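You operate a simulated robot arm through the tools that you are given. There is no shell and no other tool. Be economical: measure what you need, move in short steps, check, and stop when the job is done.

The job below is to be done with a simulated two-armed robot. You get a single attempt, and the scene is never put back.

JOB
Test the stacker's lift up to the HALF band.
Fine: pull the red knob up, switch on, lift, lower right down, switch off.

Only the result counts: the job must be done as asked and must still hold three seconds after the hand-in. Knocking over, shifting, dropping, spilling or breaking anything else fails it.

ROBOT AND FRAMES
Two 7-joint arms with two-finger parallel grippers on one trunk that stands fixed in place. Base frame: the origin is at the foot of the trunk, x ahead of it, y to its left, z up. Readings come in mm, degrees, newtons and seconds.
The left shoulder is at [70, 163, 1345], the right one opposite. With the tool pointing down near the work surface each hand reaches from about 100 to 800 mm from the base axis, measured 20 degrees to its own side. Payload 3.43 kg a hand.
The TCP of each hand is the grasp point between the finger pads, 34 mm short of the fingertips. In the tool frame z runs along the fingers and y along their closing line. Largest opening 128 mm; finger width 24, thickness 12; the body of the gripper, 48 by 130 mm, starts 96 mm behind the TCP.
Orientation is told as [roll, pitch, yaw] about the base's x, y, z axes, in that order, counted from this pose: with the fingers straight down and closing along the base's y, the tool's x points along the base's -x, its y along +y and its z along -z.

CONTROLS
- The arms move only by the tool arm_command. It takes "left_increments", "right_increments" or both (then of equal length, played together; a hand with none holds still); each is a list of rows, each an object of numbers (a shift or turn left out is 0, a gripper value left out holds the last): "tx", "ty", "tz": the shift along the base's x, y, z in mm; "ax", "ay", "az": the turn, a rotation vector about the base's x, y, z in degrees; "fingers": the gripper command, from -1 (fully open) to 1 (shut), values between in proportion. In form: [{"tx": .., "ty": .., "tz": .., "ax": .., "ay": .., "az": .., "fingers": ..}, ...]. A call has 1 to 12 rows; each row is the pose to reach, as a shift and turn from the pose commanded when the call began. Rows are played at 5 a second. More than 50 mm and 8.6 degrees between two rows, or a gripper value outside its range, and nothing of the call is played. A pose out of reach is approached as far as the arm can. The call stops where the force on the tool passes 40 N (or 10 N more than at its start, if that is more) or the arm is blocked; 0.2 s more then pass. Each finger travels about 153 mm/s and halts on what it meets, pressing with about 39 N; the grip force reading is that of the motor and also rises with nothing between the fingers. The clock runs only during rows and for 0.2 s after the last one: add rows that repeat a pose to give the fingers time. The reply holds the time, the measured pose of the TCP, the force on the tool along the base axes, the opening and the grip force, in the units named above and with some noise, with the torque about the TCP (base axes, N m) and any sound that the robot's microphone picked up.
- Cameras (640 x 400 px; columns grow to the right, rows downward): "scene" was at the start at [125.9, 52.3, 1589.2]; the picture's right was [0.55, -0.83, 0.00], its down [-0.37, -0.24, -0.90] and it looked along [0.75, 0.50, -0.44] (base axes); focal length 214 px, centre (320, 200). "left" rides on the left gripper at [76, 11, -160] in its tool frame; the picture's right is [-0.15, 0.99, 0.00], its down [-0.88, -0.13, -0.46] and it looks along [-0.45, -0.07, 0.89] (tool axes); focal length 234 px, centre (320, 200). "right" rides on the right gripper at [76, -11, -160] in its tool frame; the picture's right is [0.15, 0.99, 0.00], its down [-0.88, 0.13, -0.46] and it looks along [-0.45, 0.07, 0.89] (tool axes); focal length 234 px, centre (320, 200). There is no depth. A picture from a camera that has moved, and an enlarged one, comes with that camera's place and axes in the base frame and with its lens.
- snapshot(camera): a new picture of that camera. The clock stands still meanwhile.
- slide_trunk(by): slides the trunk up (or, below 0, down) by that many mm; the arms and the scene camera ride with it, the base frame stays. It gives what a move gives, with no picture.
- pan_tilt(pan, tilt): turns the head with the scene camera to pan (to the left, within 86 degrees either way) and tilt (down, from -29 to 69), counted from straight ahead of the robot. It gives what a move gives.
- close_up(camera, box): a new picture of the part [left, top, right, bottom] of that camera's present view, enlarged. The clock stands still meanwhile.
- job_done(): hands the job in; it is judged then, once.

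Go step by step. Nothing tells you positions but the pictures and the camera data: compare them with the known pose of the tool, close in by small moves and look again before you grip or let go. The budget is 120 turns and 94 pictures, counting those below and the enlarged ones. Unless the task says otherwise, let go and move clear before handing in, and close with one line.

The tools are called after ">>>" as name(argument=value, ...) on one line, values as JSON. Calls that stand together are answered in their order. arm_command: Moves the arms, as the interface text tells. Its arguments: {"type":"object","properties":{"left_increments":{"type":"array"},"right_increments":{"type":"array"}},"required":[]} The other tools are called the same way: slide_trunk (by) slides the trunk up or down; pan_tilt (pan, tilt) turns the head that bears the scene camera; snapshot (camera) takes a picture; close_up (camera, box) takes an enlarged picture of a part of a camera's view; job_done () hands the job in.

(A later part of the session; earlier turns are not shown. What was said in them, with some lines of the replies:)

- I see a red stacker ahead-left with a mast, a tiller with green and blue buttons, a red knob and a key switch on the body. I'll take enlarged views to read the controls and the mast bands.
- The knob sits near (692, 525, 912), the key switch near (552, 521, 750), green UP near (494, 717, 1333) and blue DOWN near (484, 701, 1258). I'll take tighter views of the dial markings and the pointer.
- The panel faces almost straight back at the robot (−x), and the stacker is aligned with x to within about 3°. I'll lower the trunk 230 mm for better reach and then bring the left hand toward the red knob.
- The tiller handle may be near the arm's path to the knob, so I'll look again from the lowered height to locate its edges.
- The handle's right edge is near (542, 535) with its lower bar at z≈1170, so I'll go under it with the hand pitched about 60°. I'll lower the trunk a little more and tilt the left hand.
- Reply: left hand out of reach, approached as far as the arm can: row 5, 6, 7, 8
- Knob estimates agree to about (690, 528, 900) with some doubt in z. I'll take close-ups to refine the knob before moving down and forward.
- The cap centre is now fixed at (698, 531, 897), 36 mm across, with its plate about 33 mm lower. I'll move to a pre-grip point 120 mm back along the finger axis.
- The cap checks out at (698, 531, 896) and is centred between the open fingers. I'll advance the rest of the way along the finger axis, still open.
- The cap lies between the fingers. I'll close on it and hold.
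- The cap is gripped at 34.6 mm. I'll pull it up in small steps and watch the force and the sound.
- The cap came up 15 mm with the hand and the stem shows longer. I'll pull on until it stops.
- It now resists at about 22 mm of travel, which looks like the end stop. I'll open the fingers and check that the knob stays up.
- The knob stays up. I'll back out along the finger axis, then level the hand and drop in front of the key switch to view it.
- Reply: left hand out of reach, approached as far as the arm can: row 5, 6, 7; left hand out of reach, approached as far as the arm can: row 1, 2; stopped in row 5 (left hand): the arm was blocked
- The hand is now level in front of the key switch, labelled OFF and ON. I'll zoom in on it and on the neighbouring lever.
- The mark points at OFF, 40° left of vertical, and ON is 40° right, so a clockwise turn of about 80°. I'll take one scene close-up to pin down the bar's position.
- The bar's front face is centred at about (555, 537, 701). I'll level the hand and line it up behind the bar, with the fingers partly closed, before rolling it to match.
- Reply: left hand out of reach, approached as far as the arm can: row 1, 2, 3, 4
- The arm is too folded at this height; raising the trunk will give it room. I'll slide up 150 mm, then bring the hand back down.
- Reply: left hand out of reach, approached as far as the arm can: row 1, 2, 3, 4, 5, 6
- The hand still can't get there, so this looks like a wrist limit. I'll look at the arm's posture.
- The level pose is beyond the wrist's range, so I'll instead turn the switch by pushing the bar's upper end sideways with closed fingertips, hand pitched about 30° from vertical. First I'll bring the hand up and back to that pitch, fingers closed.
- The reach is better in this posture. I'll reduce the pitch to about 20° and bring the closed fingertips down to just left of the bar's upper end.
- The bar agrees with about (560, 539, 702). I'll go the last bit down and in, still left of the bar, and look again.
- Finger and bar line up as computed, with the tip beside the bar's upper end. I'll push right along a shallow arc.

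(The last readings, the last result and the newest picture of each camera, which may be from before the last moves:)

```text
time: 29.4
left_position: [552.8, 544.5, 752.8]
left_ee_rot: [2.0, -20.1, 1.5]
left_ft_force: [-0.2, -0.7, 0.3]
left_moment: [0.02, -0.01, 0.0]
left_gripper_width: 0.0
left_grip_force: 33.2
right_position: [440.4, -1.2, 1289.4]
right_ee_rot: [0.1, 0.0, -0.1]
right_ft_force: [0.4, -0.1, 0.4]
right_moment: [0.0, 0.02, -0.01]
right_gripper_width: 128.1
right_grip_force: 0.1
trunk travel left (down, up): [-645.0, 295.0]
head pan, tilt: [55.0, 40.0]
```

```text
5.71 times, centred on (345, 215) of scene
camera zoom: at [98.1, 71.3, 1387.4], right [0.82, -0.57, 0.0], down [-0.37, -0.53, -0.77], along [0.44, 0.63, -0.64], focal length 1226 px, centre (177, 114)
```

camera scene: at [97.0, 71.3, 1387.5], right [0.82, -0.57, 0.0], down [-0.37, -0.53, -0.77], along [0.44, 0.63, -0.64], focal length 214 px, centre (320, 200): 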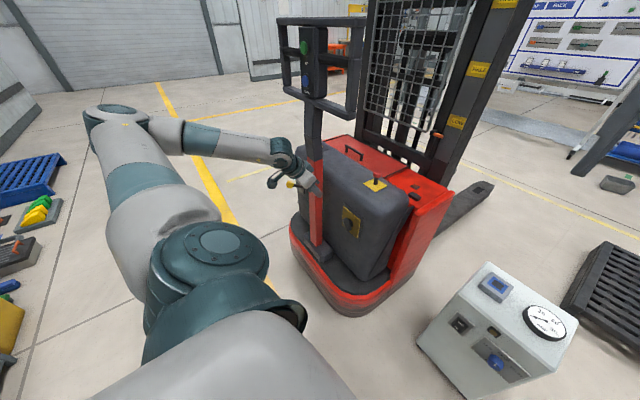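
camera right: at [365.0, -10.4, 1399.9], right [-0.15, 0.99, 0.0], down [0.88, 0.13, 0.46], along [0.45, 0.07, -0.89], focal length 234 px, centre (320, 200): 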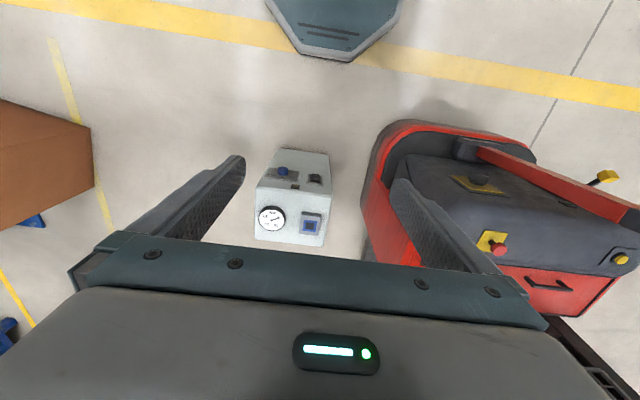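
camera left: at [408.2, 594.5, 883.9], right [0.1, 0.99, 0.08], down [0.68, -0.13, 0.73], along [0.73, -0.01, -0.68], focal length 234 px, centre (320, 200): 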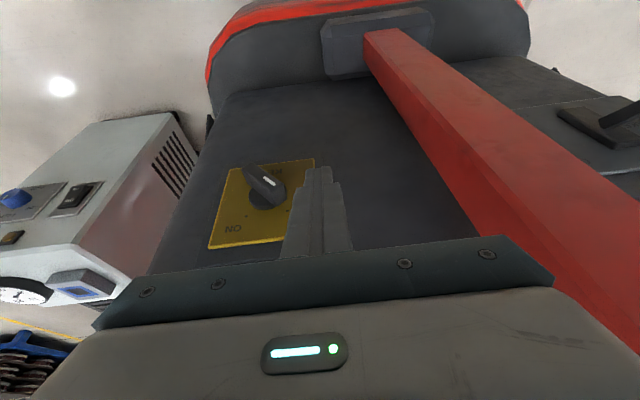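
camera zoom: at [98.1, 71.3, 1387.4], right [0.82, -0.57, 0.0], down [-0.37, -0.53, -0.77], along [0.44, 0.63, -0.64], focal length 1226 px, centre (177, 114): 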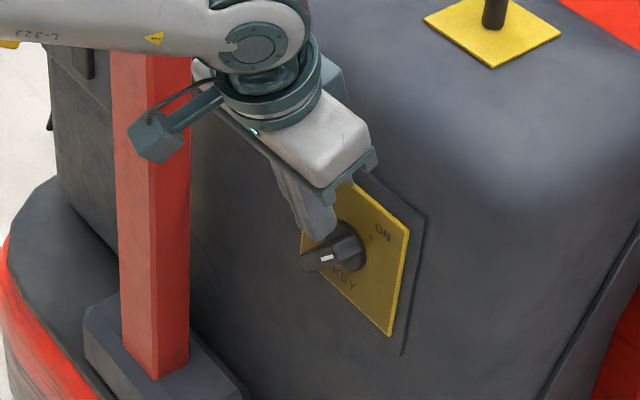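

The bar has swung across to ON and nothing is resisting. I'll back the hand off to the left and up, then check the switch.

>>> arm_command(left_increments=[{"ty": 15, "tz": 5}, {"ty": 25, "tx": -10, "tz": 25}, {"ty": 25, "tx": -40, "tz": 55}, {"ty": 10, "tx": -75, "tz": 85}, {"tx": -110, "tz": 110}, {"tx": -140, "tz": 140}])

>>> snapshot(camera="left")

>>> close_up(camera="scene", box=[310, 150, 470, 250])

>>> close_up(camera="scene", box=[260, 10, 360, 110])

```text
time: 30.8
left_position: [410.0, 543.4, 893.4]
left_ee_rot: [2.0, -20.2, 1.6]
left_ft_force: [0.8, -0.7, -0.8]
left_moment: [0.03, -0.03, 0.03]
left_gripper_width: 0.1
left_grip_force: 32.5
right_position: [439.7, -2.7, 1291.0]
right_ee_rot: [0.2, -0.1, -0.1]
right_ft_force: [0.1, -0.9, 0.4]
right_moment: [0.0, -0.05, -0.03]
right_gripper_width: 128.0
right_grip_force: 0.1
trunk travel left (down, up): [-645.0, 295.0]
head pan, tilt: [55.0, 40.0]
```

```text
54 pictures are left
camera left: at [285.7, 546.0, 1016.7], right [0.1, 0.99, 0.08], down [0.68, -0.13, 0.73], along [0.73, -0.02, -0.68], focal length 234 px, centre (320, 200)
```

left: 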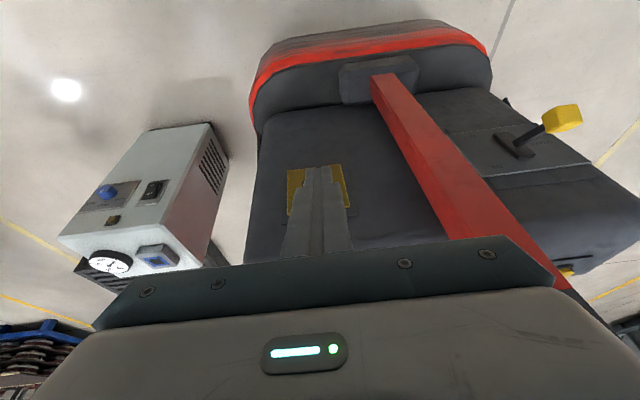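

```text
4.00 times, centred on (390, 200) of scene
camera zoom: at [96.4, 69.7, 1387.6], right [0.82, -0.57, 0.0], down [-0.37, -0.53, -0.77], along [0.44, 0.63, -0.64], focal length 858 px, centre (40, 200)
```

zoom: 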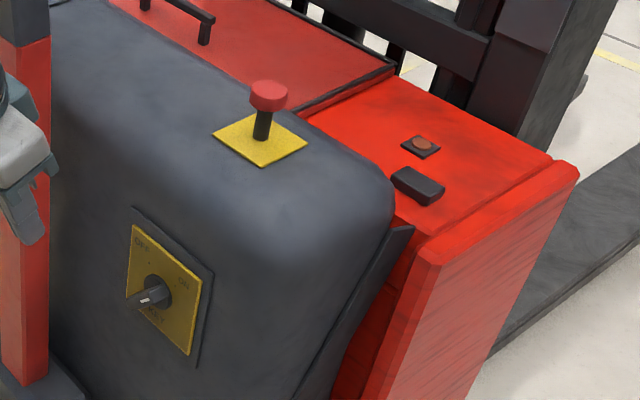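

```text
4.00 times, centred on (310, 60) of scene
camera zoom: at [96.4, 69.7, 1387.6], right [0.82, -0.57, 0.0], down [-0.37, -0.53, -0.77], along [0.44, 0.63, -0.64], focal length 858 px, centre (360, 760)
```

zoom: 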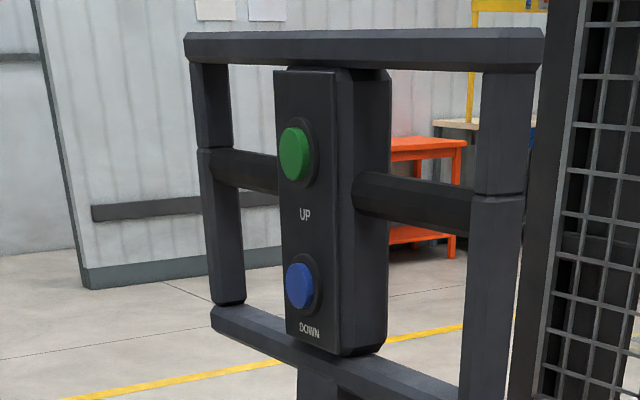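

I'll zoom in to confirm the mark is really at ON and see whether the deck lamp has changed.

>>> close_up(camera="scene", box=[335, 200, 385, 240])

>>> close_up(camera="scene", box=[425, 100, 505, 205])

```text
10.00 times, centred on (360, 220) of scene
camera zoom: at [96.4, 69.7, 1387.6], right [0.82, -0.57, 0.0], down [-0.37, -0.53, -0.77], along [0.44, 0.63, -0.64], focal length 2145 px, centre (-80, 0)
```

zoom: 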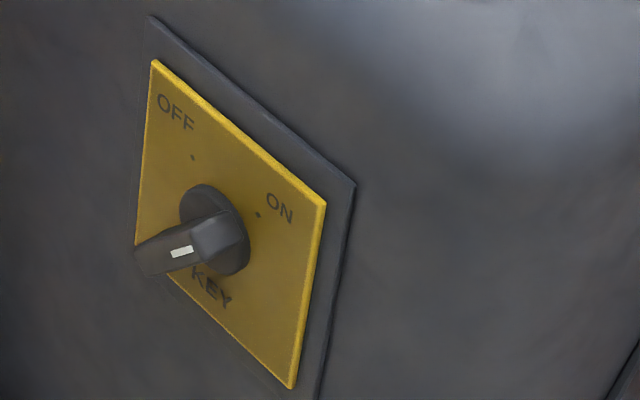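

```text
3.81 times, centred on (465, 152) of scene
camera zoom: at [96.4, 69.7, 1387.6], right [0.82, -0.57, 0.0], down [-0.37, -0.53, -0.77], along [0.44, 0.63, -0.64], focal length 817 px, centre (-232, 381)
```

zoom: 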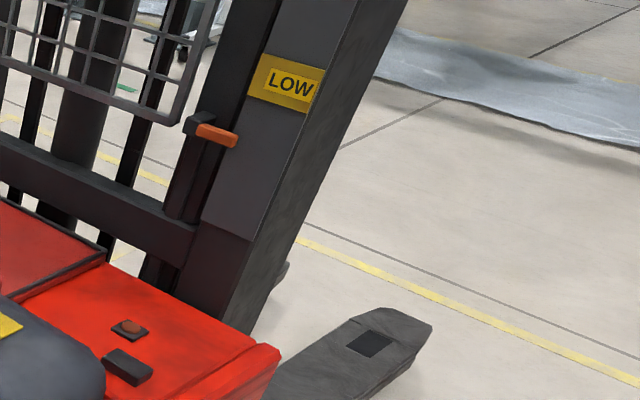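

The mark is at ON and the pointer sits below LOW. New fixes put green UP at (507, 741, 1321) and blue DOWN at (502, 733, 1236). I'll raise the trunk 180 mm, turn the head back to the mast and begin bringing the hand up.

>>> slide_trunk(by=180)

>>> pan_tilt(pan=40, tilt=22)

>>> arm_command(left_increments=[{"tz": 30, "tx": -10, "ty": 10, "ay": -6}, {"tz": 60, "tx": -20, "ty": 20, "ay": -12}, {"tz": 90, "tx": -20, "ty": 40, "ay": -18}, {"tz": 120, "tx": -20, "ty": 60, "ay": -24}, {"tz": 150, "tx": -20, "ty": 80, "ay": -30}, {"tz": 180, "tx": -20, "ty": 100, "ay": -36}, {"tz": 205, "tx": -20, "ty": 120, "ay": -42}, {"tz": 225, "tx": -20, "ty": 145, "ay": -48}, {"tz": 240, "tx": -20, "ty": 165, "ay": -54}])

>>> snapshot(camera="scene")

>>> snapshot(camera="left")

```text
time: 32.8
left_position: [411.6, 545.2, 1071.1]
left_ee_rot: [2.1, -20.0, 1.6]
left_ft_force: [0.8, 1.0, 0.1]
left_moment: [0.02, 0.0, -0.04]
left_gripper_width: 0.0
left_grip_force: 33.1
right_position: [440.9, 0.4, 1469.6]
right_ee_rot: [0.1, 0.1, -0.1]
right_ft_force: [-0.5, -0.3, -0.3]
right_moment: [0.0, 0.02, -0.03]
right_gripper_width: 128.0
right_grip_force: 0.1
trunk travel left (down, up): [-825.0, 115.0]
head pan, tilt: [55.0, 40.0]
```

```text
time: 33.6
left_position: [412.7, 545.5, 1071.6]
left_ee_rot: [2.1, -20.1, 1.6]
left_ft_force: [-0.7, 0.6, -0.3]
left_moment: [-0.01, 0.03, -0.01]
left_gripper_width: 0.0
left_grip_force: 33.3
right_position: [441.6, 1.8, 1469.8]
right_ee_rot: [0.1, -0.1, 0.0]
right_ft_force: [0.6, -0.5, -0.5]
right_moment: [0.01, -0.01, 0.01]
right_gripper_width: 128.0
right_grip_force: 0.1
trunk travel left (down, up): [-825.0, 115.0]
head pan, tilt: [40.0, 22.0]
```

```text
time: 35.6
left_position: [390.7, 713.3, 1310.0]
left_ee_rot: [-2.8, -74.2, 5.6]
left_ft_force: [0.2, -0.2, -0.4]
left_moment: [0.0, 0.02, 0.02]
left_gripper_width: 0.0
left_grip_force: 33.1
right_position: [440.2, 2.1, 1470.5]
right_ee_rot: [0.1, -0.1, -0.1]
right_ft_force: [0.7, 0.0, -0.4]
right_moment: [-0.01, 0.0, 0.02]
right_gripper_width: 128.0
right_grip_force: 0.1
trunk travel left (down, up): [-825.0, 115.0]
head pan, tilt: [40.0, 22.0]
```

```text
49 pictures are left
camera scene: at [119.9, 62.8, 1595.6], right [0.64, -0.77, 0.0], down [-0.29, -0.24, -0.93], along [0.71, 0.6, -0.38], focal length 214 px, centre (320, 200)
```

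scene: 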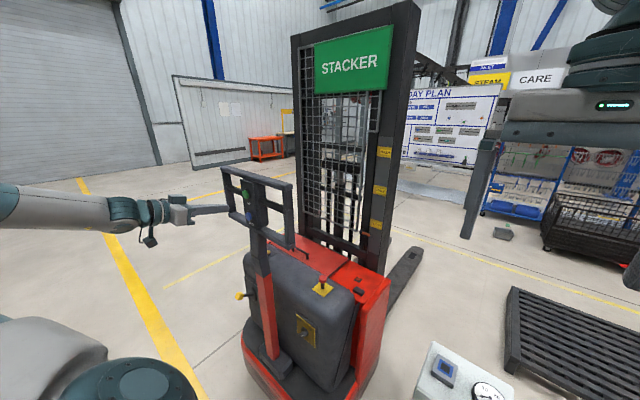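

```text
48 pictures are left
camera left: at [217.8, 715.8, 1280.7], right [-0.01, 0.99, 0.13], down [-0.19, -0.13, 0.97], along [0.98, -0.02, 0.19], focal length 234 px, centre (320, 200)
```

left: 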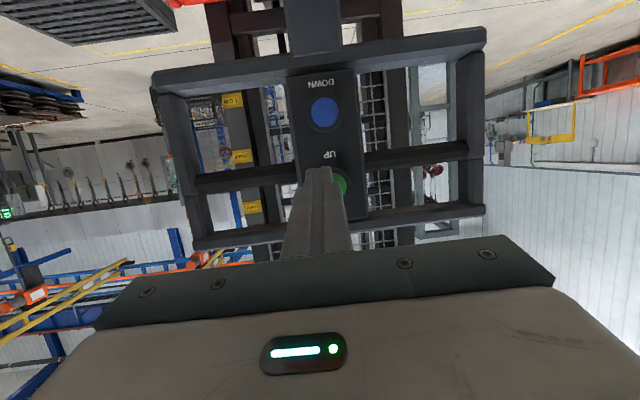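

The hand is in front of the buttons and both fixes hold: green (503, 739, 1319), blue (502, 731, 1235). I'll line up the closed fingertips with green, about 20 mm short.

>>> arm_command(left_increments=[{"tx": 15, "ty": 13, "tz": 9}, {"tx": 35, "ty": 25, "tz": 18}, {"tx": 52, "ty": 25, "tz": 18}, {"tx": 52, "ty": 25, "tz": 18}])

>>> close_up(camera="left", box=[240, 60, 420, 240])

>>> close_up(camera="scene", box=[180, 130, 420, 280])

```text
time: 36.6
left_position: [443.6, 737.0, 1329.9]
left_ee_rot: [-2.6, -74.0, 5.4]
left_ft_force: [0.6, -0.4, 0.6]
left_moment: [0.01, 0.0, 0.0]
left_gripper_width: 0.2
left_grip_force: 33.0
right_position: [440.8, 0.1, 1469.1]
right_ee_rot: [0.1, -0.2, -0.1]
right_ft_force: [-0.6, -0.2, -0.1]
right_moment: [0.02, 0.0, 0.02]
right_gripper_width: 127.9
right_grip_force: 0.0
trunk travel left (down, up): [-825.0, 115.0]
head pan, tilt: [40.0, 22.0]
```

```text
2.22 times, centred on (330, 150) of left
camera zoom: at [269.7, 738.8, 1299.5], right [-0.01, 0.99, 0.13], down [-0.19, -0.13, 0.97], along [0.98, -0.01, 0.19], focal length 520 px, centre (298, 311)
```

zoom: 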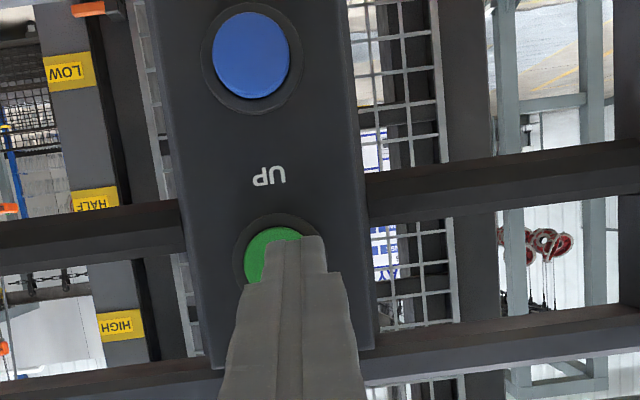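

```text
2.67 times, centred on (300, 205) of scene
camera zoom: at [119.9, 61.1, 1595.7], right [0.64, -0.77, 0.0], down [-0.29, -0.24, -0.93], along [0.71, 0.6, -0.37], focal length 572 px, centre (373, 187)
```

zoom: 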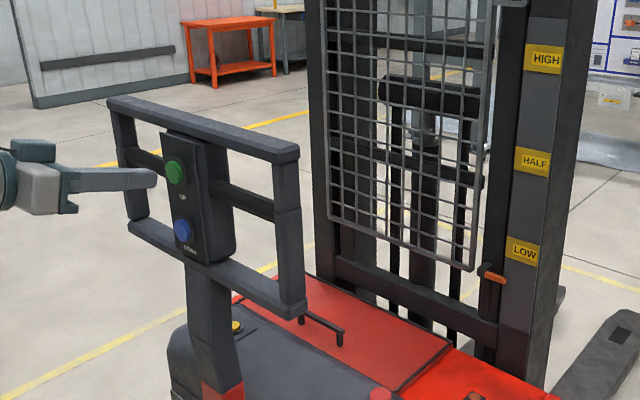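

The tip sits level with green and about 8 mm too far left; the pointer and bands are clear in the scene view. I'll correct sideways and creep in, watching for contact.

>>> arm_command(left_increments=[{"ty": -7}, {"tx": 6, "ty": -7}, {"tx": 11, "ty": -7}, {"tx": 15, "ty": -7}, {"tx": 18, "ty": -7}])

>>> close_up(camera="scene", box=[180, 130, 420, 280])

```text
time: 37.8
left_position: [461.8, 728.6, 1328.5]
left_ee_rot: [-2.6, -74.0, 5.4]
left_ft_force: [0.1, 0.5, 0.6]
left_moment: [0.0, -0.03, -0.03]
left_gripper_width: 0.0
left_grip_force: 32.5
right_position: [441.0, 0.4, 1470.1]
right_ee_rot: [0.1, -0.2, -0.1]
right_ft_force: [0.1, 0.1, 0.6]
right_moment: [-0.01, -0.01, 0.02]
right_gripper_width: 128.0
right_grip_force: 0.0
trunk travel left (down, up): [-825.0, 115.0]
head pan, tilt: [40.0, 22.0]
```

```text
2.67 times, centred on (300, 205) of scene
camera zoom: at [120.4, 61.3, 1595.6], right [0.64, -0.77, 0.0], down [-0.29, -0.24, -0.93], along [0.71, 0.6, -0.37], focal length 572 px, centre (373, 187)
```

zoom: 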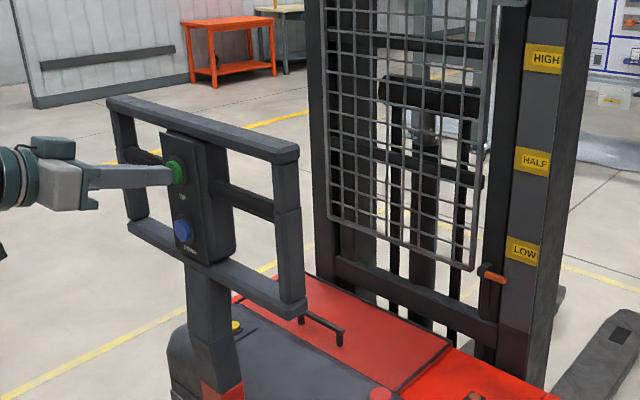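

Still no contact. I'll press in small steps and pull back in the same call, so any first lift stays short.

>>> arm_command(left_increments=[{"tx": 3}, {"tx": 6}, {"tx": 9}, {"tx": 9}, {"tx": 0}, {"tx": 0}])

>>> close_up(camera="scene", box=[180, 130, 420, 280])

```text
time: 39.2
left_position: [463.2, 728.6, 1329.9]
left_ee_rot: [-2.6, -74.0, 5.3]
left_ft_force: [-0.3, -0.5, 0.1]
left_moment: [-0.01, -0.01, -0.01]
left_gripper_width: 0.0
left_grip_force: 33.3
right_position: [439.4, 0.7, 1470.7]
right_ee_rot: [0.1, -0.2, -0.1]
right_ft_force: [-0.8, -0.5, -0.3]
right_moment: [-0.01, -0.02, 0.02]
right_gripper_width: 128.2
right_grip_force: 0.0
trunk travel left (down, up): [-825.0, 115.0]
head pan, tilt: [40.0, 22.0]
heard: click
```

```text
2.67 times, centred on (300, 205) of scene
camera zoom: at [119.8, 61.4, 1595.7], right [0.64, -0.77, 0.0], down [-0.29, -0.24, -0.93], along [0.71, 0.6, -0.37], focal length 572 px, centre (373, 187)
```

zoom: 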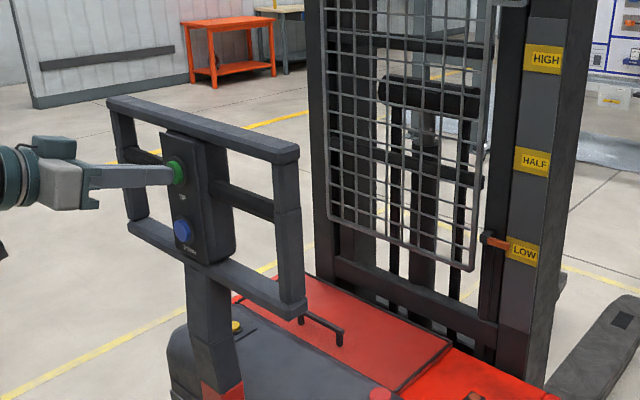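

It clicked and the pointer rose to the LOW band. I'll wait one short row to be sure the lift stops when the button is released.

>>> arm_command(left_increments=[{"tx": 0}, {"tx": 0}])

>>> close_up(camera="scene", box=[330, 130, 420, 280])

```text
time: 39.8
left_position: [462.2, 729.4, 1329.9]
left_ee_rot: [-2.6, -74.0, 5.3]
left_ft_force: [-0.5, 0.2, 0.3]
left_moment: [0.01, -0.01, -0.01]
left_gripper_width: 0.0
left_grip_force: 32.7
right_position: [439.9, 0.3, 1470.7]
right_ee_rot: [0.1, -0.1, -0.1]
right_ft_force: [0.4, 0.9, 0.0]
right_moment: [-0.02, 0.01, 0.01]
right_gripper_width: 128.0
right_grip_force: 0.0
trunk travel left (down, up): [-825.0, 115.0]
head pan, tilt: [40.0, 22.0]
```

```text
2.67 times, centred on (375, 205) of scene
camera zoom: at [120.1, 61.3, 1595.6], right [0.64, -0.77, 0.0], down [-0.29, -0.24, -0.93], along [0.71, 0.6, -0.37], focal length 572 px, centre (173, 187)
```

zoom: 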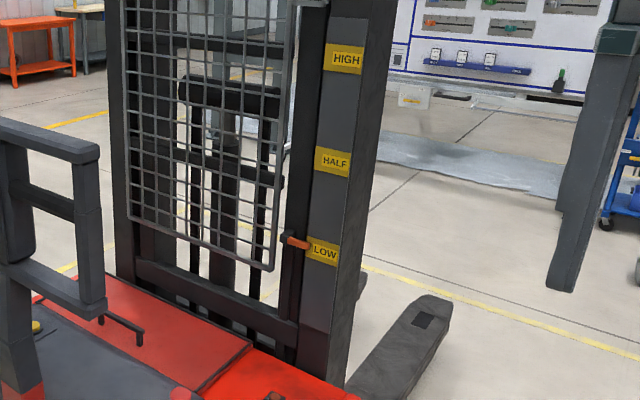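

It stops on release. I'll press again, holding slightly longer.

>>> arm_command(left_increments=[{"tx": 3}, {"tx": 6}, {"tx": 9}, {"tx": 9}, {"tx": 9}, {"tx": 0}, {"tx": 0}])

>>> close_up(camera="scene", box=[330, 130, 420, 280])

```text
time: 41.4
left_position: [462.1, 728.4, 1328.7]
left_ee_rot: [-2.7, -74.0, 5.4]
left_ft_force: [-0.2, -1.5, -0.6]
left_moment: [0.0, -0.02, -0.03]
left_gripper_width: 0.1
left_grip_force: 33.2
right_position: [439.9, 0.9, 1469.9]
right_ee_rot: [0.1, -0.2, -0.1]
right_ft_force: [-0.6, -0.1, 0.0]
right_moment: [0.01, 0.01, 0.01]
right_gripper_width: 127.9
right_grip_force: 0.0
trunk travel left (down, up): [-825.0, 115.0]
head pan, tilt: [40.0, 22.0]
heard: click
```

```text
2.67 times, centred on (375, 205) of scene
camera zoom: at [119.8, 61.4, 1595.7], right [0.64, -0.77, 0.0], down [-0.29, -0.24, -0.93], along [0.71, 0.6, -0.37], focal length 572 px, centre (173, 187)
```

zoom: 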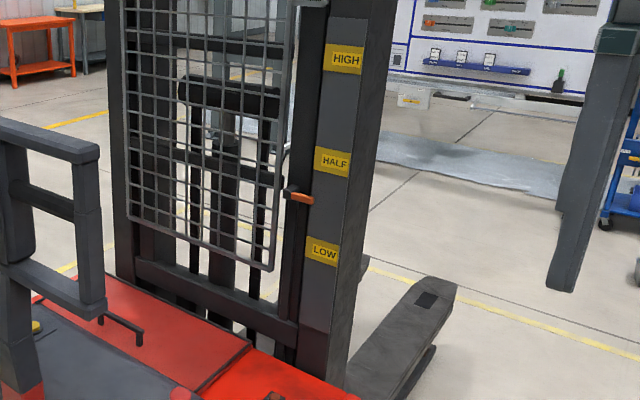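

The pointer is now midway to HALF, and one base press moves it about 35 px, which should put it in the HALF band. I'll repeat the shorter press.

>>> arm_command(left_increments=[{"tx": 3}, {"tx": 6}, {"tx": 9}, {"tx": 9}, {"tx": 0}, {"tx": 0}])

>>> close_up(camera="scene", box=[355, 150, 405, 230])

>>> snapshot(camera="left")

```text
time: 42.8
left_position: [463.3, 728.2, 1329.4]
left_ee_rot: [-2.6, -74.1, 5.3]
left_ft_force: [-0.2, -0.1, -0.4]
left_moment: [-0.03, 0.02, -0.01]
left_gripper_width: 0.0
left_grip_force: 33.1
right_position: [440.8, 0.6, 1470.3]
right_ee_rot: [0.0, -0.1, 0.0]
right_ft_force: [0.0, -0.2, 0.2]
right_moment: [0.02, -0.02, 0.01]
right_gripper_width: 128.0
right_grip_force: 0.1
trunk travel left (down, up): [-825.0, 115.0]
head pan, tilt: [40.0, 22.0]
heard: click
```

```text
5.00 times, centred on (380, 190) of scene
camera zoom: at [119.9, 61.4, 1595.7], right [0.64, -0.77, 0.0], down [-0.29, -0.24, -0.93], along [0.71, 0.6, -0.37], focal length 1072 px, centre (20, 250)
```

zoom: 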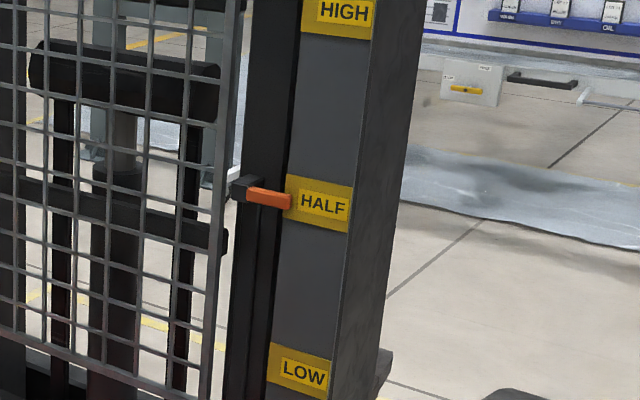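

```text
40 pictures are left
camera left: at [288.8, 730.7, 1300.2], right [-0.01, 0.99, 0.13], down [-0.19, -0.13, 0.97], along [0.98, -0.02, 0.19], focal length 234 px, centre (320, 200)
```

left: 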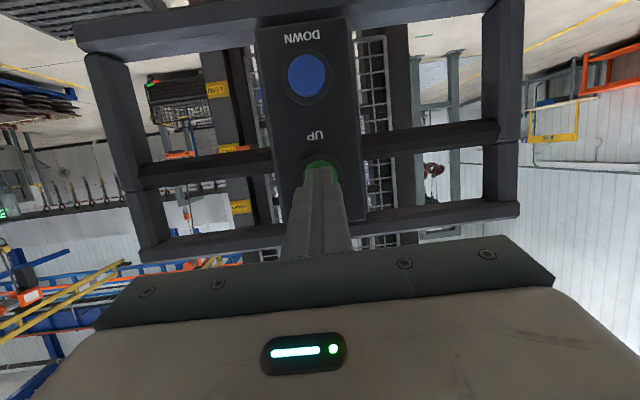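

The pointer is inside the HALF band. I'll back off and shift down to the blue DOWN button.

>>> arm_command(left_increments=[{"tx": -15}, {"tx": -20, "tz": -30}, {"tx": -20, "ty": -1, "tz": -60}, {"tx": -20, "ty": -1, "tz": -85}, {"tx": -6, "ty": -1, "tz": -85}, {"tx": -6, "ty": -1, "tz": -85}])

>>> close_up(camera="scene", box=[180, 130, 420, 280])

>>> close_up(camera="left", box=[240, 60, 420, 240])

```text
time: 44.2
left_position: [457.1, 728.0, 1245.7]
left_ee_rot: [-2.5, -74.0, 5.4]
left_ft_force: [-0.5, 0.6, -0.1]
left_moment: [-0.02, -0.03, 0.0]
left_gripper_width: 0.1
left_grip_force: 32.8
right_position: [441.4, -0.3, 1471.3]
right_ee_rot: [0.1, -0.1, 0.0]
right_ft_force: [-0.1, 0.8, -0.3]
right_moment: [0.0, 0.04, -0.01]
right_gripper_width: 127.8
right_grip_force: 0.1
trunk travel left (down, up): [-825.0, 115.0]
head pan, tilt: [40.0, 22.0]
```

```text
2.67 times, centred on (300, 205) of scene
camera zoom: at [120.4, 61.5, 1595.6], right [0.64, -0.77, 0.0], down [-0.29, -0.24, -0.93], along [0.71, 0.6, -0.37], focal length 572 px, centre (373, 187)
```

zoom: 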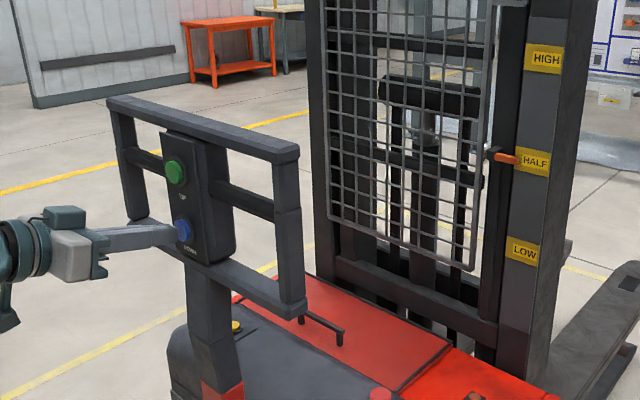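

```text
2.22 times, centred on (330, 150) of left
camera zoom: at [283.5, 729.7, 1216.0], right [-0.01, 0.99, 0.13], down [-0.19, -0.13, 0.97], along [0.98, -0.01, 0.19], focal length 520 px, centre (298, 311)
```

zoom: 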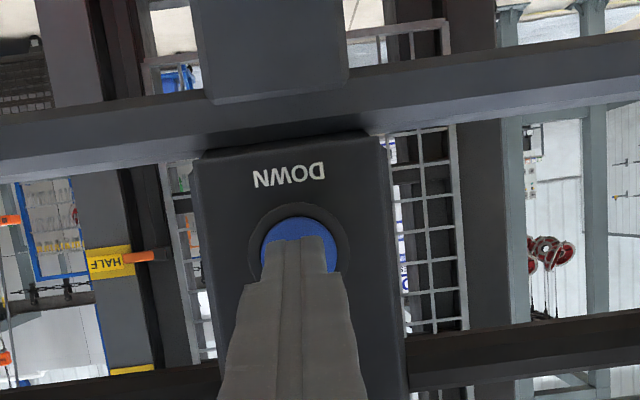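

The tip is centred on blue and both cameras show the pointer at HALF. I'll press and hold DOWN.

>>> arm_command(left_increments=[{"tx": 5}, {"tx": 9}, {"tx": 12}, {"tx": 15}, {"tx": 15}, {"tx": 15}, {"tx": 15}, {"tx": 15}, {"tx": 15}, {"tx": 15}, {"tx": 15}, {"tx": 15}])

>>> close_up(camera="scene", box=[180, 130, 420, 280])

```text
time: 46.8
left_position: [468.8, 727.3, 1245.8]
left_ee_rot: [-2.5, -74.2, 5.4]
left_ft_force: [-16.1, -3.6, -3.3]
left_moment: [0.03, 0.12, -0.14]
left_gripper_width: 0.1
left_grip_force: 32.8
right_position: [438.8, 1.4, 1471.1]
right_ee_rot: [0.1, -0.2, 0.0]
right_ft_force: [0.2, -0.1, 0.1]
right_moment: [-0.02, -0.02, -0.04]
right_gripper_width: 127.9
right_grip_force: 0.1
trunk travel left (down, up): [-825.0, 115.0]
head pan, tilt: [40.0, 22.0]
heard: click
```

```text
2.67 times, centred on (300, 205) of scene
camera zoom: at [116.7, 61.4, 1595.9], right [0.64, -0.77, 0.0], down [-0.28, -0.24, -0.93], along [0.71, 0.6, -0.37], focal length 572 px, centre (373, 187)
```

zoom: 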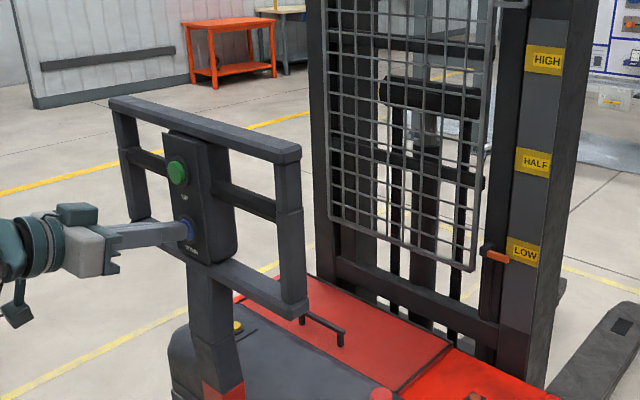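

It is coming down and is just below LOW now. I'll keep holding until it reaches bottom.

>>> arm_command(left_increments=[{"tx": 0}, {"tx": 0}, {"tx": 0}, {"tx": 0}, {"tx": 0}, {"tx": 0}, {"tx": 0}, {"tx": 0}, {"tx": 0}, {"tx": 0}, {"tx": 0}])

>>> close_up(camera="scene", box=[180, 130, 420, 280])

```text
time: 49.2
left_position: [468.5, 728.7, 1246.7]
left_ee_rot: [-2.5, -74.2, 5.5]
left_ft_force: [-17.2, -1.0, -1.1]
left_moment: [-0.01, 0.03, -0.03]
left_gripper_width: 0.0
left_grip_force: 32.6
right_position: [437.6, 0.9, 1471.4]
right_ee_rot: [0.0, -0.1, -0.1]
right_ft_force: [-1.1, 0.5, -0.5]
right_moment: [0.02, -0.04, -0.04]
right_gripper_width: 128.0
right_grip_force: 0.1
trunk travel left (down, up): [-825.0, 115.0]
head pan, tilt: [40.0, 22.0]
```

```text
2.67 times, centred on (300, 205) of scene
camera zoom: at [116.5, 61.5, 1595.9], right [0.64, -0.77, 0.0], down [-0.28, -0.24, -0.93], along [0.71, 0.6, -0.37], focal length 572 px, centre (373, 187)
```

zoom: 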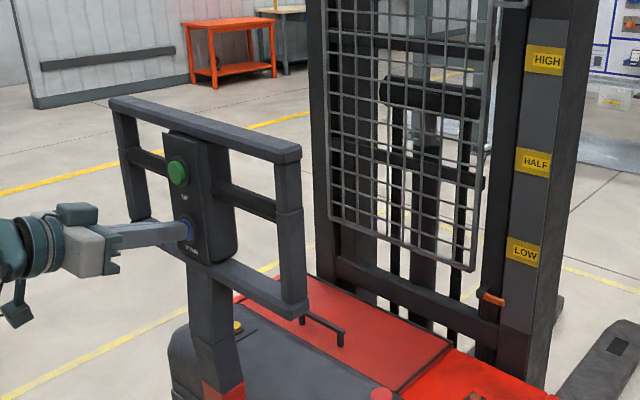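

It has passed its starting height (now row 298 against 277), so it wasn't fully down at first. I'll keep holding until it stops moving.

>>> arm_command(left_increments=[{"tx": 0}, {"tx": 0}, {"tx": 0}, {"tx": 0}, {"tx": 0}, {"tx": 0}, {"tx": 0}, {"tx": 0}, {"tx": 0}, {"tx": 0}, {"tx": 0}])

>>> close_up(camera="scene", box=[180, 130, 420, 280])

```text
time: 51.6
left_position: [467.7, 728.8, 1246.4]
left_ee_rot: [-2.6, -74.1, 5.3]
left_ft_force: [-16.4, 1.5, 1.3]
left_moment: [-0.02, -0.06, 0.05]
left_gripper_width: 0.0
left_grip_force: 33.4
right_position: [437.6, 0.2, 1472.1]
right_ee_rot: [0.1, -0.1, -0.1]
right_ft_force: [0.5, -0.4, -0.4]
right_moment: [0.0, 0.01, -0.01]
right_gripper_width: 127.9
right_grip_force: 0.1
trunk travel left (down, up): [-825.0, 115.0]
head pan, tilt: [40.0, 22.0]
```

```text
2.67 times, centred on (300, 205) of scene
camera zoom: at [116.4, 61.5, 1595.9], right [0.64, -0.77, 0.0], down [-0.28, -0.24, -0.93], along [0.71, 0.6, -0.37], focal length 572 px, centre (373, 187)
```

zoom: 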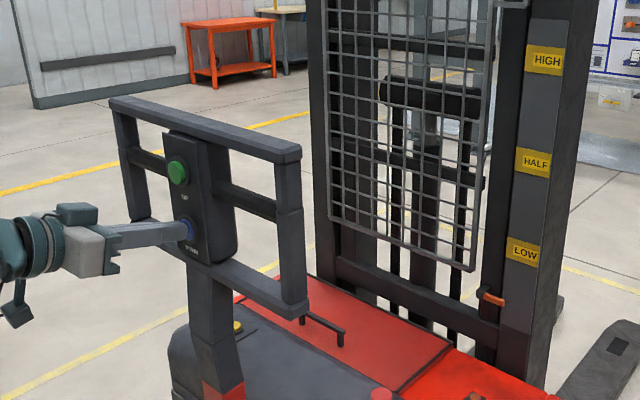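

The carriage is at the bottom: no change over 2.4 s of holding. I'll release, retreat along the same path, and lower the trunk for switching off.

>>> arm_command(left_increments=[{"tx": -30}, {"tx": -70, "ty": -10}, {"tx": -80, "ty": -30, "tz": -15, "ay": 6}, {"tx": -80, "ty": -50, "tz": -35, "ay": 12}, {"tx": -80, "ty": -75, "tz": -60, "ay": 18}, {"tx": -80, "ty": -100, "tz": -85, "ay": 24}, {"tx": -75, "ty": -125, "tz": -110, "ay": 30}, {"tx": -70, "ty": -150, "tz": -135, "ay": 36}, {"tx": -65, "ty": -175, "tz": -155, "ay": 42}, {"tx": -60, "ty": -200, "tz": -170, "ay": 48}, {"tx": -57, "ty": -220, "tz": -175, "ay": 54}])

>>> slide_trunk(by=-180)

>>> pan_tilt(pan=55, tilt=40)

>>> snapshot(camera="scene")

```text
time: 54.0
left_position: [414.4, 507.6, 1068.8]
left_ee_rot: [2.1, -19.8, 1.6]
left_ft_force: [0.5, 0.2, 0.3]
left_moment: [0.0, 0.01, 0.02]
left_gripper_width: 0.0
left_grip_force: 32.3
right_position: [443.7, 1.5, 1469.7]
right_ee_rot: [0.1, 0.0, -0.2]
right_ft_force: [0.0, -0.5, -0.6]
right_moment: [0.02, 0.01, 0.01]
right_gripper_width: 127.9
right_grip_force: 0.1
trunk travel left (down, up): [-825.0, 115.0]
head pan, tilt: [40.0, 22.0]
```

```text
time: 56.0
left_position: [413.7, 507.2, 890.2]
left_ee_rot: [2.1, -20.1, 1.6]
left_ft_force: [0.6, -0.1, 0.2]
left_moment: [-0.01, 0.0, 0.0]
left_gripper_width: 0.0
left_grip_force: 33.0
right_position: [440.7, 0.2, 1290.1]
right_ee_rot: [0.1, -0.1, 0.0]
right_ft_force: [-0.4, -0.5, 0.8]
right_moment: [-0.02, 0.02, -0.01]
right_gripper_width: 128.1
right_grip_force: 0.1
trunk travel left (down, up): [-645.0, 295.0]
head pan, tilt: [40.0, 22.0]
```

```text
time: 56.8
left_position: [413.0, 506.8, 889.1]
left_ee_rot: [2.0, -20.0, 1.5]
left_ft_force: [-0.2, -0.1, 0.5]
left_moment: [0.03, 0.03, 0.02]
left_gripper_width: 0.0
left_grip_force: 32.8
right_position: [440.4, 0.5, 1290.4]
right_ee_rot: [0.2, -0.1, -0.1]
right_ft_force: [0.0, 0.6, 0.1]
right_moment: [-0.01, 0.01, -0.01]
right_gripper_width: 128.1
right_grip_force: 0.1
trunk travel left (down, up): [-645.0, 295.0]
head pan, tilt: [55.0, 40.0]
```

```text
34 pictures are left
camera scene: at [98.1, 71.3, 1387.5], right [0.82, -0.57, 0.0], down [-0.37, -0.53, -0.77], along [0.44, 0.63, -0.64], focal length 214 px, centre (320, 200)
```

scene: 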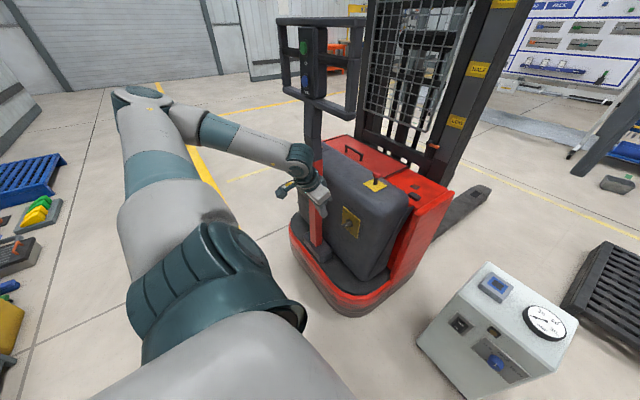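

Clear. Now I'll take the closed fingertips to the right of the bar's raised end.

>>> arm_command(left_increments=[{"tx": 25, "ty": -6, "tz": -28}, {"tx": 50, "ty": -12, "tz": -56}, {"tx": 75, "ty": -19, "tz": -84}, {"tx": 100, "ty": -21, "tz": -110}, {"tx": 125, "ty": -21, "tz": -130}, {"tx": 139, "ty": -21, "tz": -145}, {"tx": 139, "ty": -21, "tz": -145}])

>>> close_up(camera="left", box=[240, 120, 420, 260])

```text
time: 58.4
left_position: [553.9, 487.8, 742.6]
left_ee_rot: [2.0, -20.2, 1.6]
left_ft_force: [0.0, 0.0, -0.5]
left_moment: [-0.02, 0.0, -0.01]
left_gripper_width: 0.0
left_grip_force: 33.4
right_position: [440.3, 0.3, 1289.9]
right_ee_rot: [0.0, -0.1, 0.0]
right_ft_force: [-0.2, -0.2, 0.6]
right_moment: [-0.03, -0.03, 0.0]
right_gripper_width: 128.0
right_grip_force: 0.0
trunk travel left (down, up): [-645.0, 295.0]
head pan, tilt: [55.0, 40.0]
```

```text
2.86 times, centred on (330, 190) of left
camera zoom: at [428.2, 488.6, 866.9], right [0.1, 0.99, 0.08], down [0.68, -0.13, 0.73], along [0.73, -0.02, -0.68], focal length 669 px, centre (291, 229)
```

zoom: 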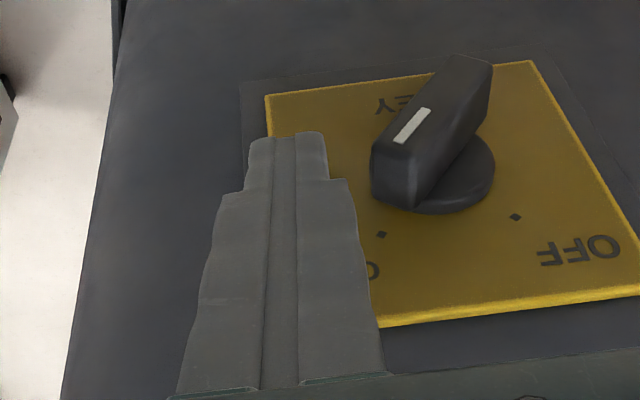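

Well placed beside the bar, which is still at ON. I'll push left along the mirrored arc.

>>> arm_command(left_increments=[{"ty": 12}, {"ty": 18}, {"ty": 23, "tz": 1}, {"ty": 28, "tz": 4}, {"ty": 33, "tz": 6}, {"ty": 38, "tz": 8}, {"ty": 43, "tz": 9}, {"ty": 46, "tz": 9}, {"ty": 46, "tz": 9}])

>>> close_up(camera="left", box=[240, 120, 420, 260])

```text
time: 60.4
left_position: [551.2, 529.3, 753.6]
left_ee_rot: [2.0, -20.0, 1.6]
left_ft_force: [-3.0, -15.2, -0.8]
left_moment: [-0.55, 0.1, -0.04]
left_gripper_width: 0.1
left_grip_force: 33.0
right_position: [441.1, -2.2, 1289.7]
right_ee_rot: [0.2, -0.1, -0.2]
right_ft_force: [-0.8, 0.4, 0.4]
right_moment: [-0.01, -0.02, 0.02]
right_gripper_width: 128.0
right_grip_force: 0.1
trunk travel left (down, up): [-645.0, 295.0]
head pan, tilt: [55.0, 40.0]
```

```text
2.86 times, centred on (330, 190) of left
camera zoom: at [427.2, 531.7, 876.9], right [0.1, 0.99, 0.08], down [0.68, -0.13, 0.73], along [0.73, -0.02, -0.68], focal length 669 px, centre (291, 229)
```

zoom: 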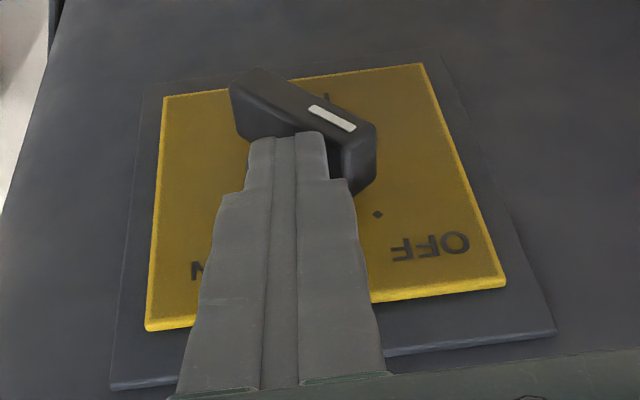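

The bar is back at OFF, against its stop. I'll back off to the right and up, then check it.

>>> arm_command(left_increments=[{"ty": -15, "tz": 5}, {"ty": -25, "tx": -12, "tz": 25}, {"ty": -25, "tx": -40, "tz": 55}, {"ty": -25, "tx": -75, "tz": 85}, {"ty": -25, "tx": -110, "tz": 115}, {"ty": -25, "tx": -140, "tz": 150}])

>>> close_up(camera="scene", box=[335, 200, 385, 240])

>>> snapshot(camera="scene")

```text
time: 61.8
left_position: [409.4, 504.7, 905.7]
left_ee_rot: [2.2, -20.0, 1.5]
left_ft_force: [0.1, 0.2, 0.0]
left_moment: [0.04, -0.04, -0.02]
left_gripper_width: 0.0
left_grip_force: 33.3
right_position: [439.4, -1.0, 1290.4]
right_ee_rot: [0.2, -0.1, -0.1]
right_ft_force: [0.0, 0.0, 0.8]
right_moment: [-0.02, -0.07, 0.0]
right_gripper_width: 128.1
right_grip_force: 0.1
trunk travel left (down, up): [-645.0, 295.0]
head pan, tilt: [55.0, 40.0]
```

```text
10.00 times, centred on (360, 220) of scene
camera zoom: at [96.3, 69.6, 1387.6], right [0.82, -0.57, 0.0], down [-0.37, -0.53, -0.77], along [0.44, 0.63, -0.64], focal length 2145 px, centre (-80, 0)
```

zoom: 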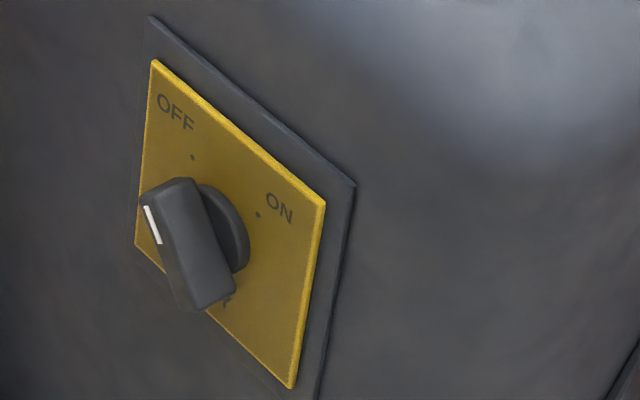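

```text
30 pictures are left
camera scene: at [96.3, 69.6, 1387.6], right [0.82, -0.57, 0.0], down [-0.37, -0.53, -0.77], along [0.44, 0.63, -0.64], focal length 214 px, centre (320, 200)
```

scene: 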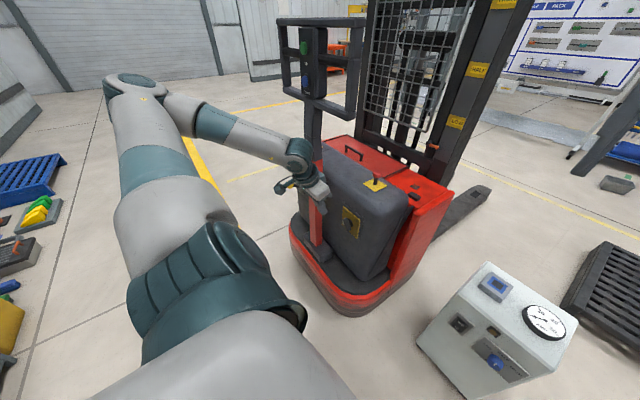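

The switch is at OFF, the red knob is up, the carriage is fully down and the hand is clear of everything. I'm handing in.

>>> job_done()

```text
The job is handed in.
```

The lift test is done and handed in: I pulled the red knob up, switched on, lifted to the HALF band, lowered until the lift stopped moving, and switched off.
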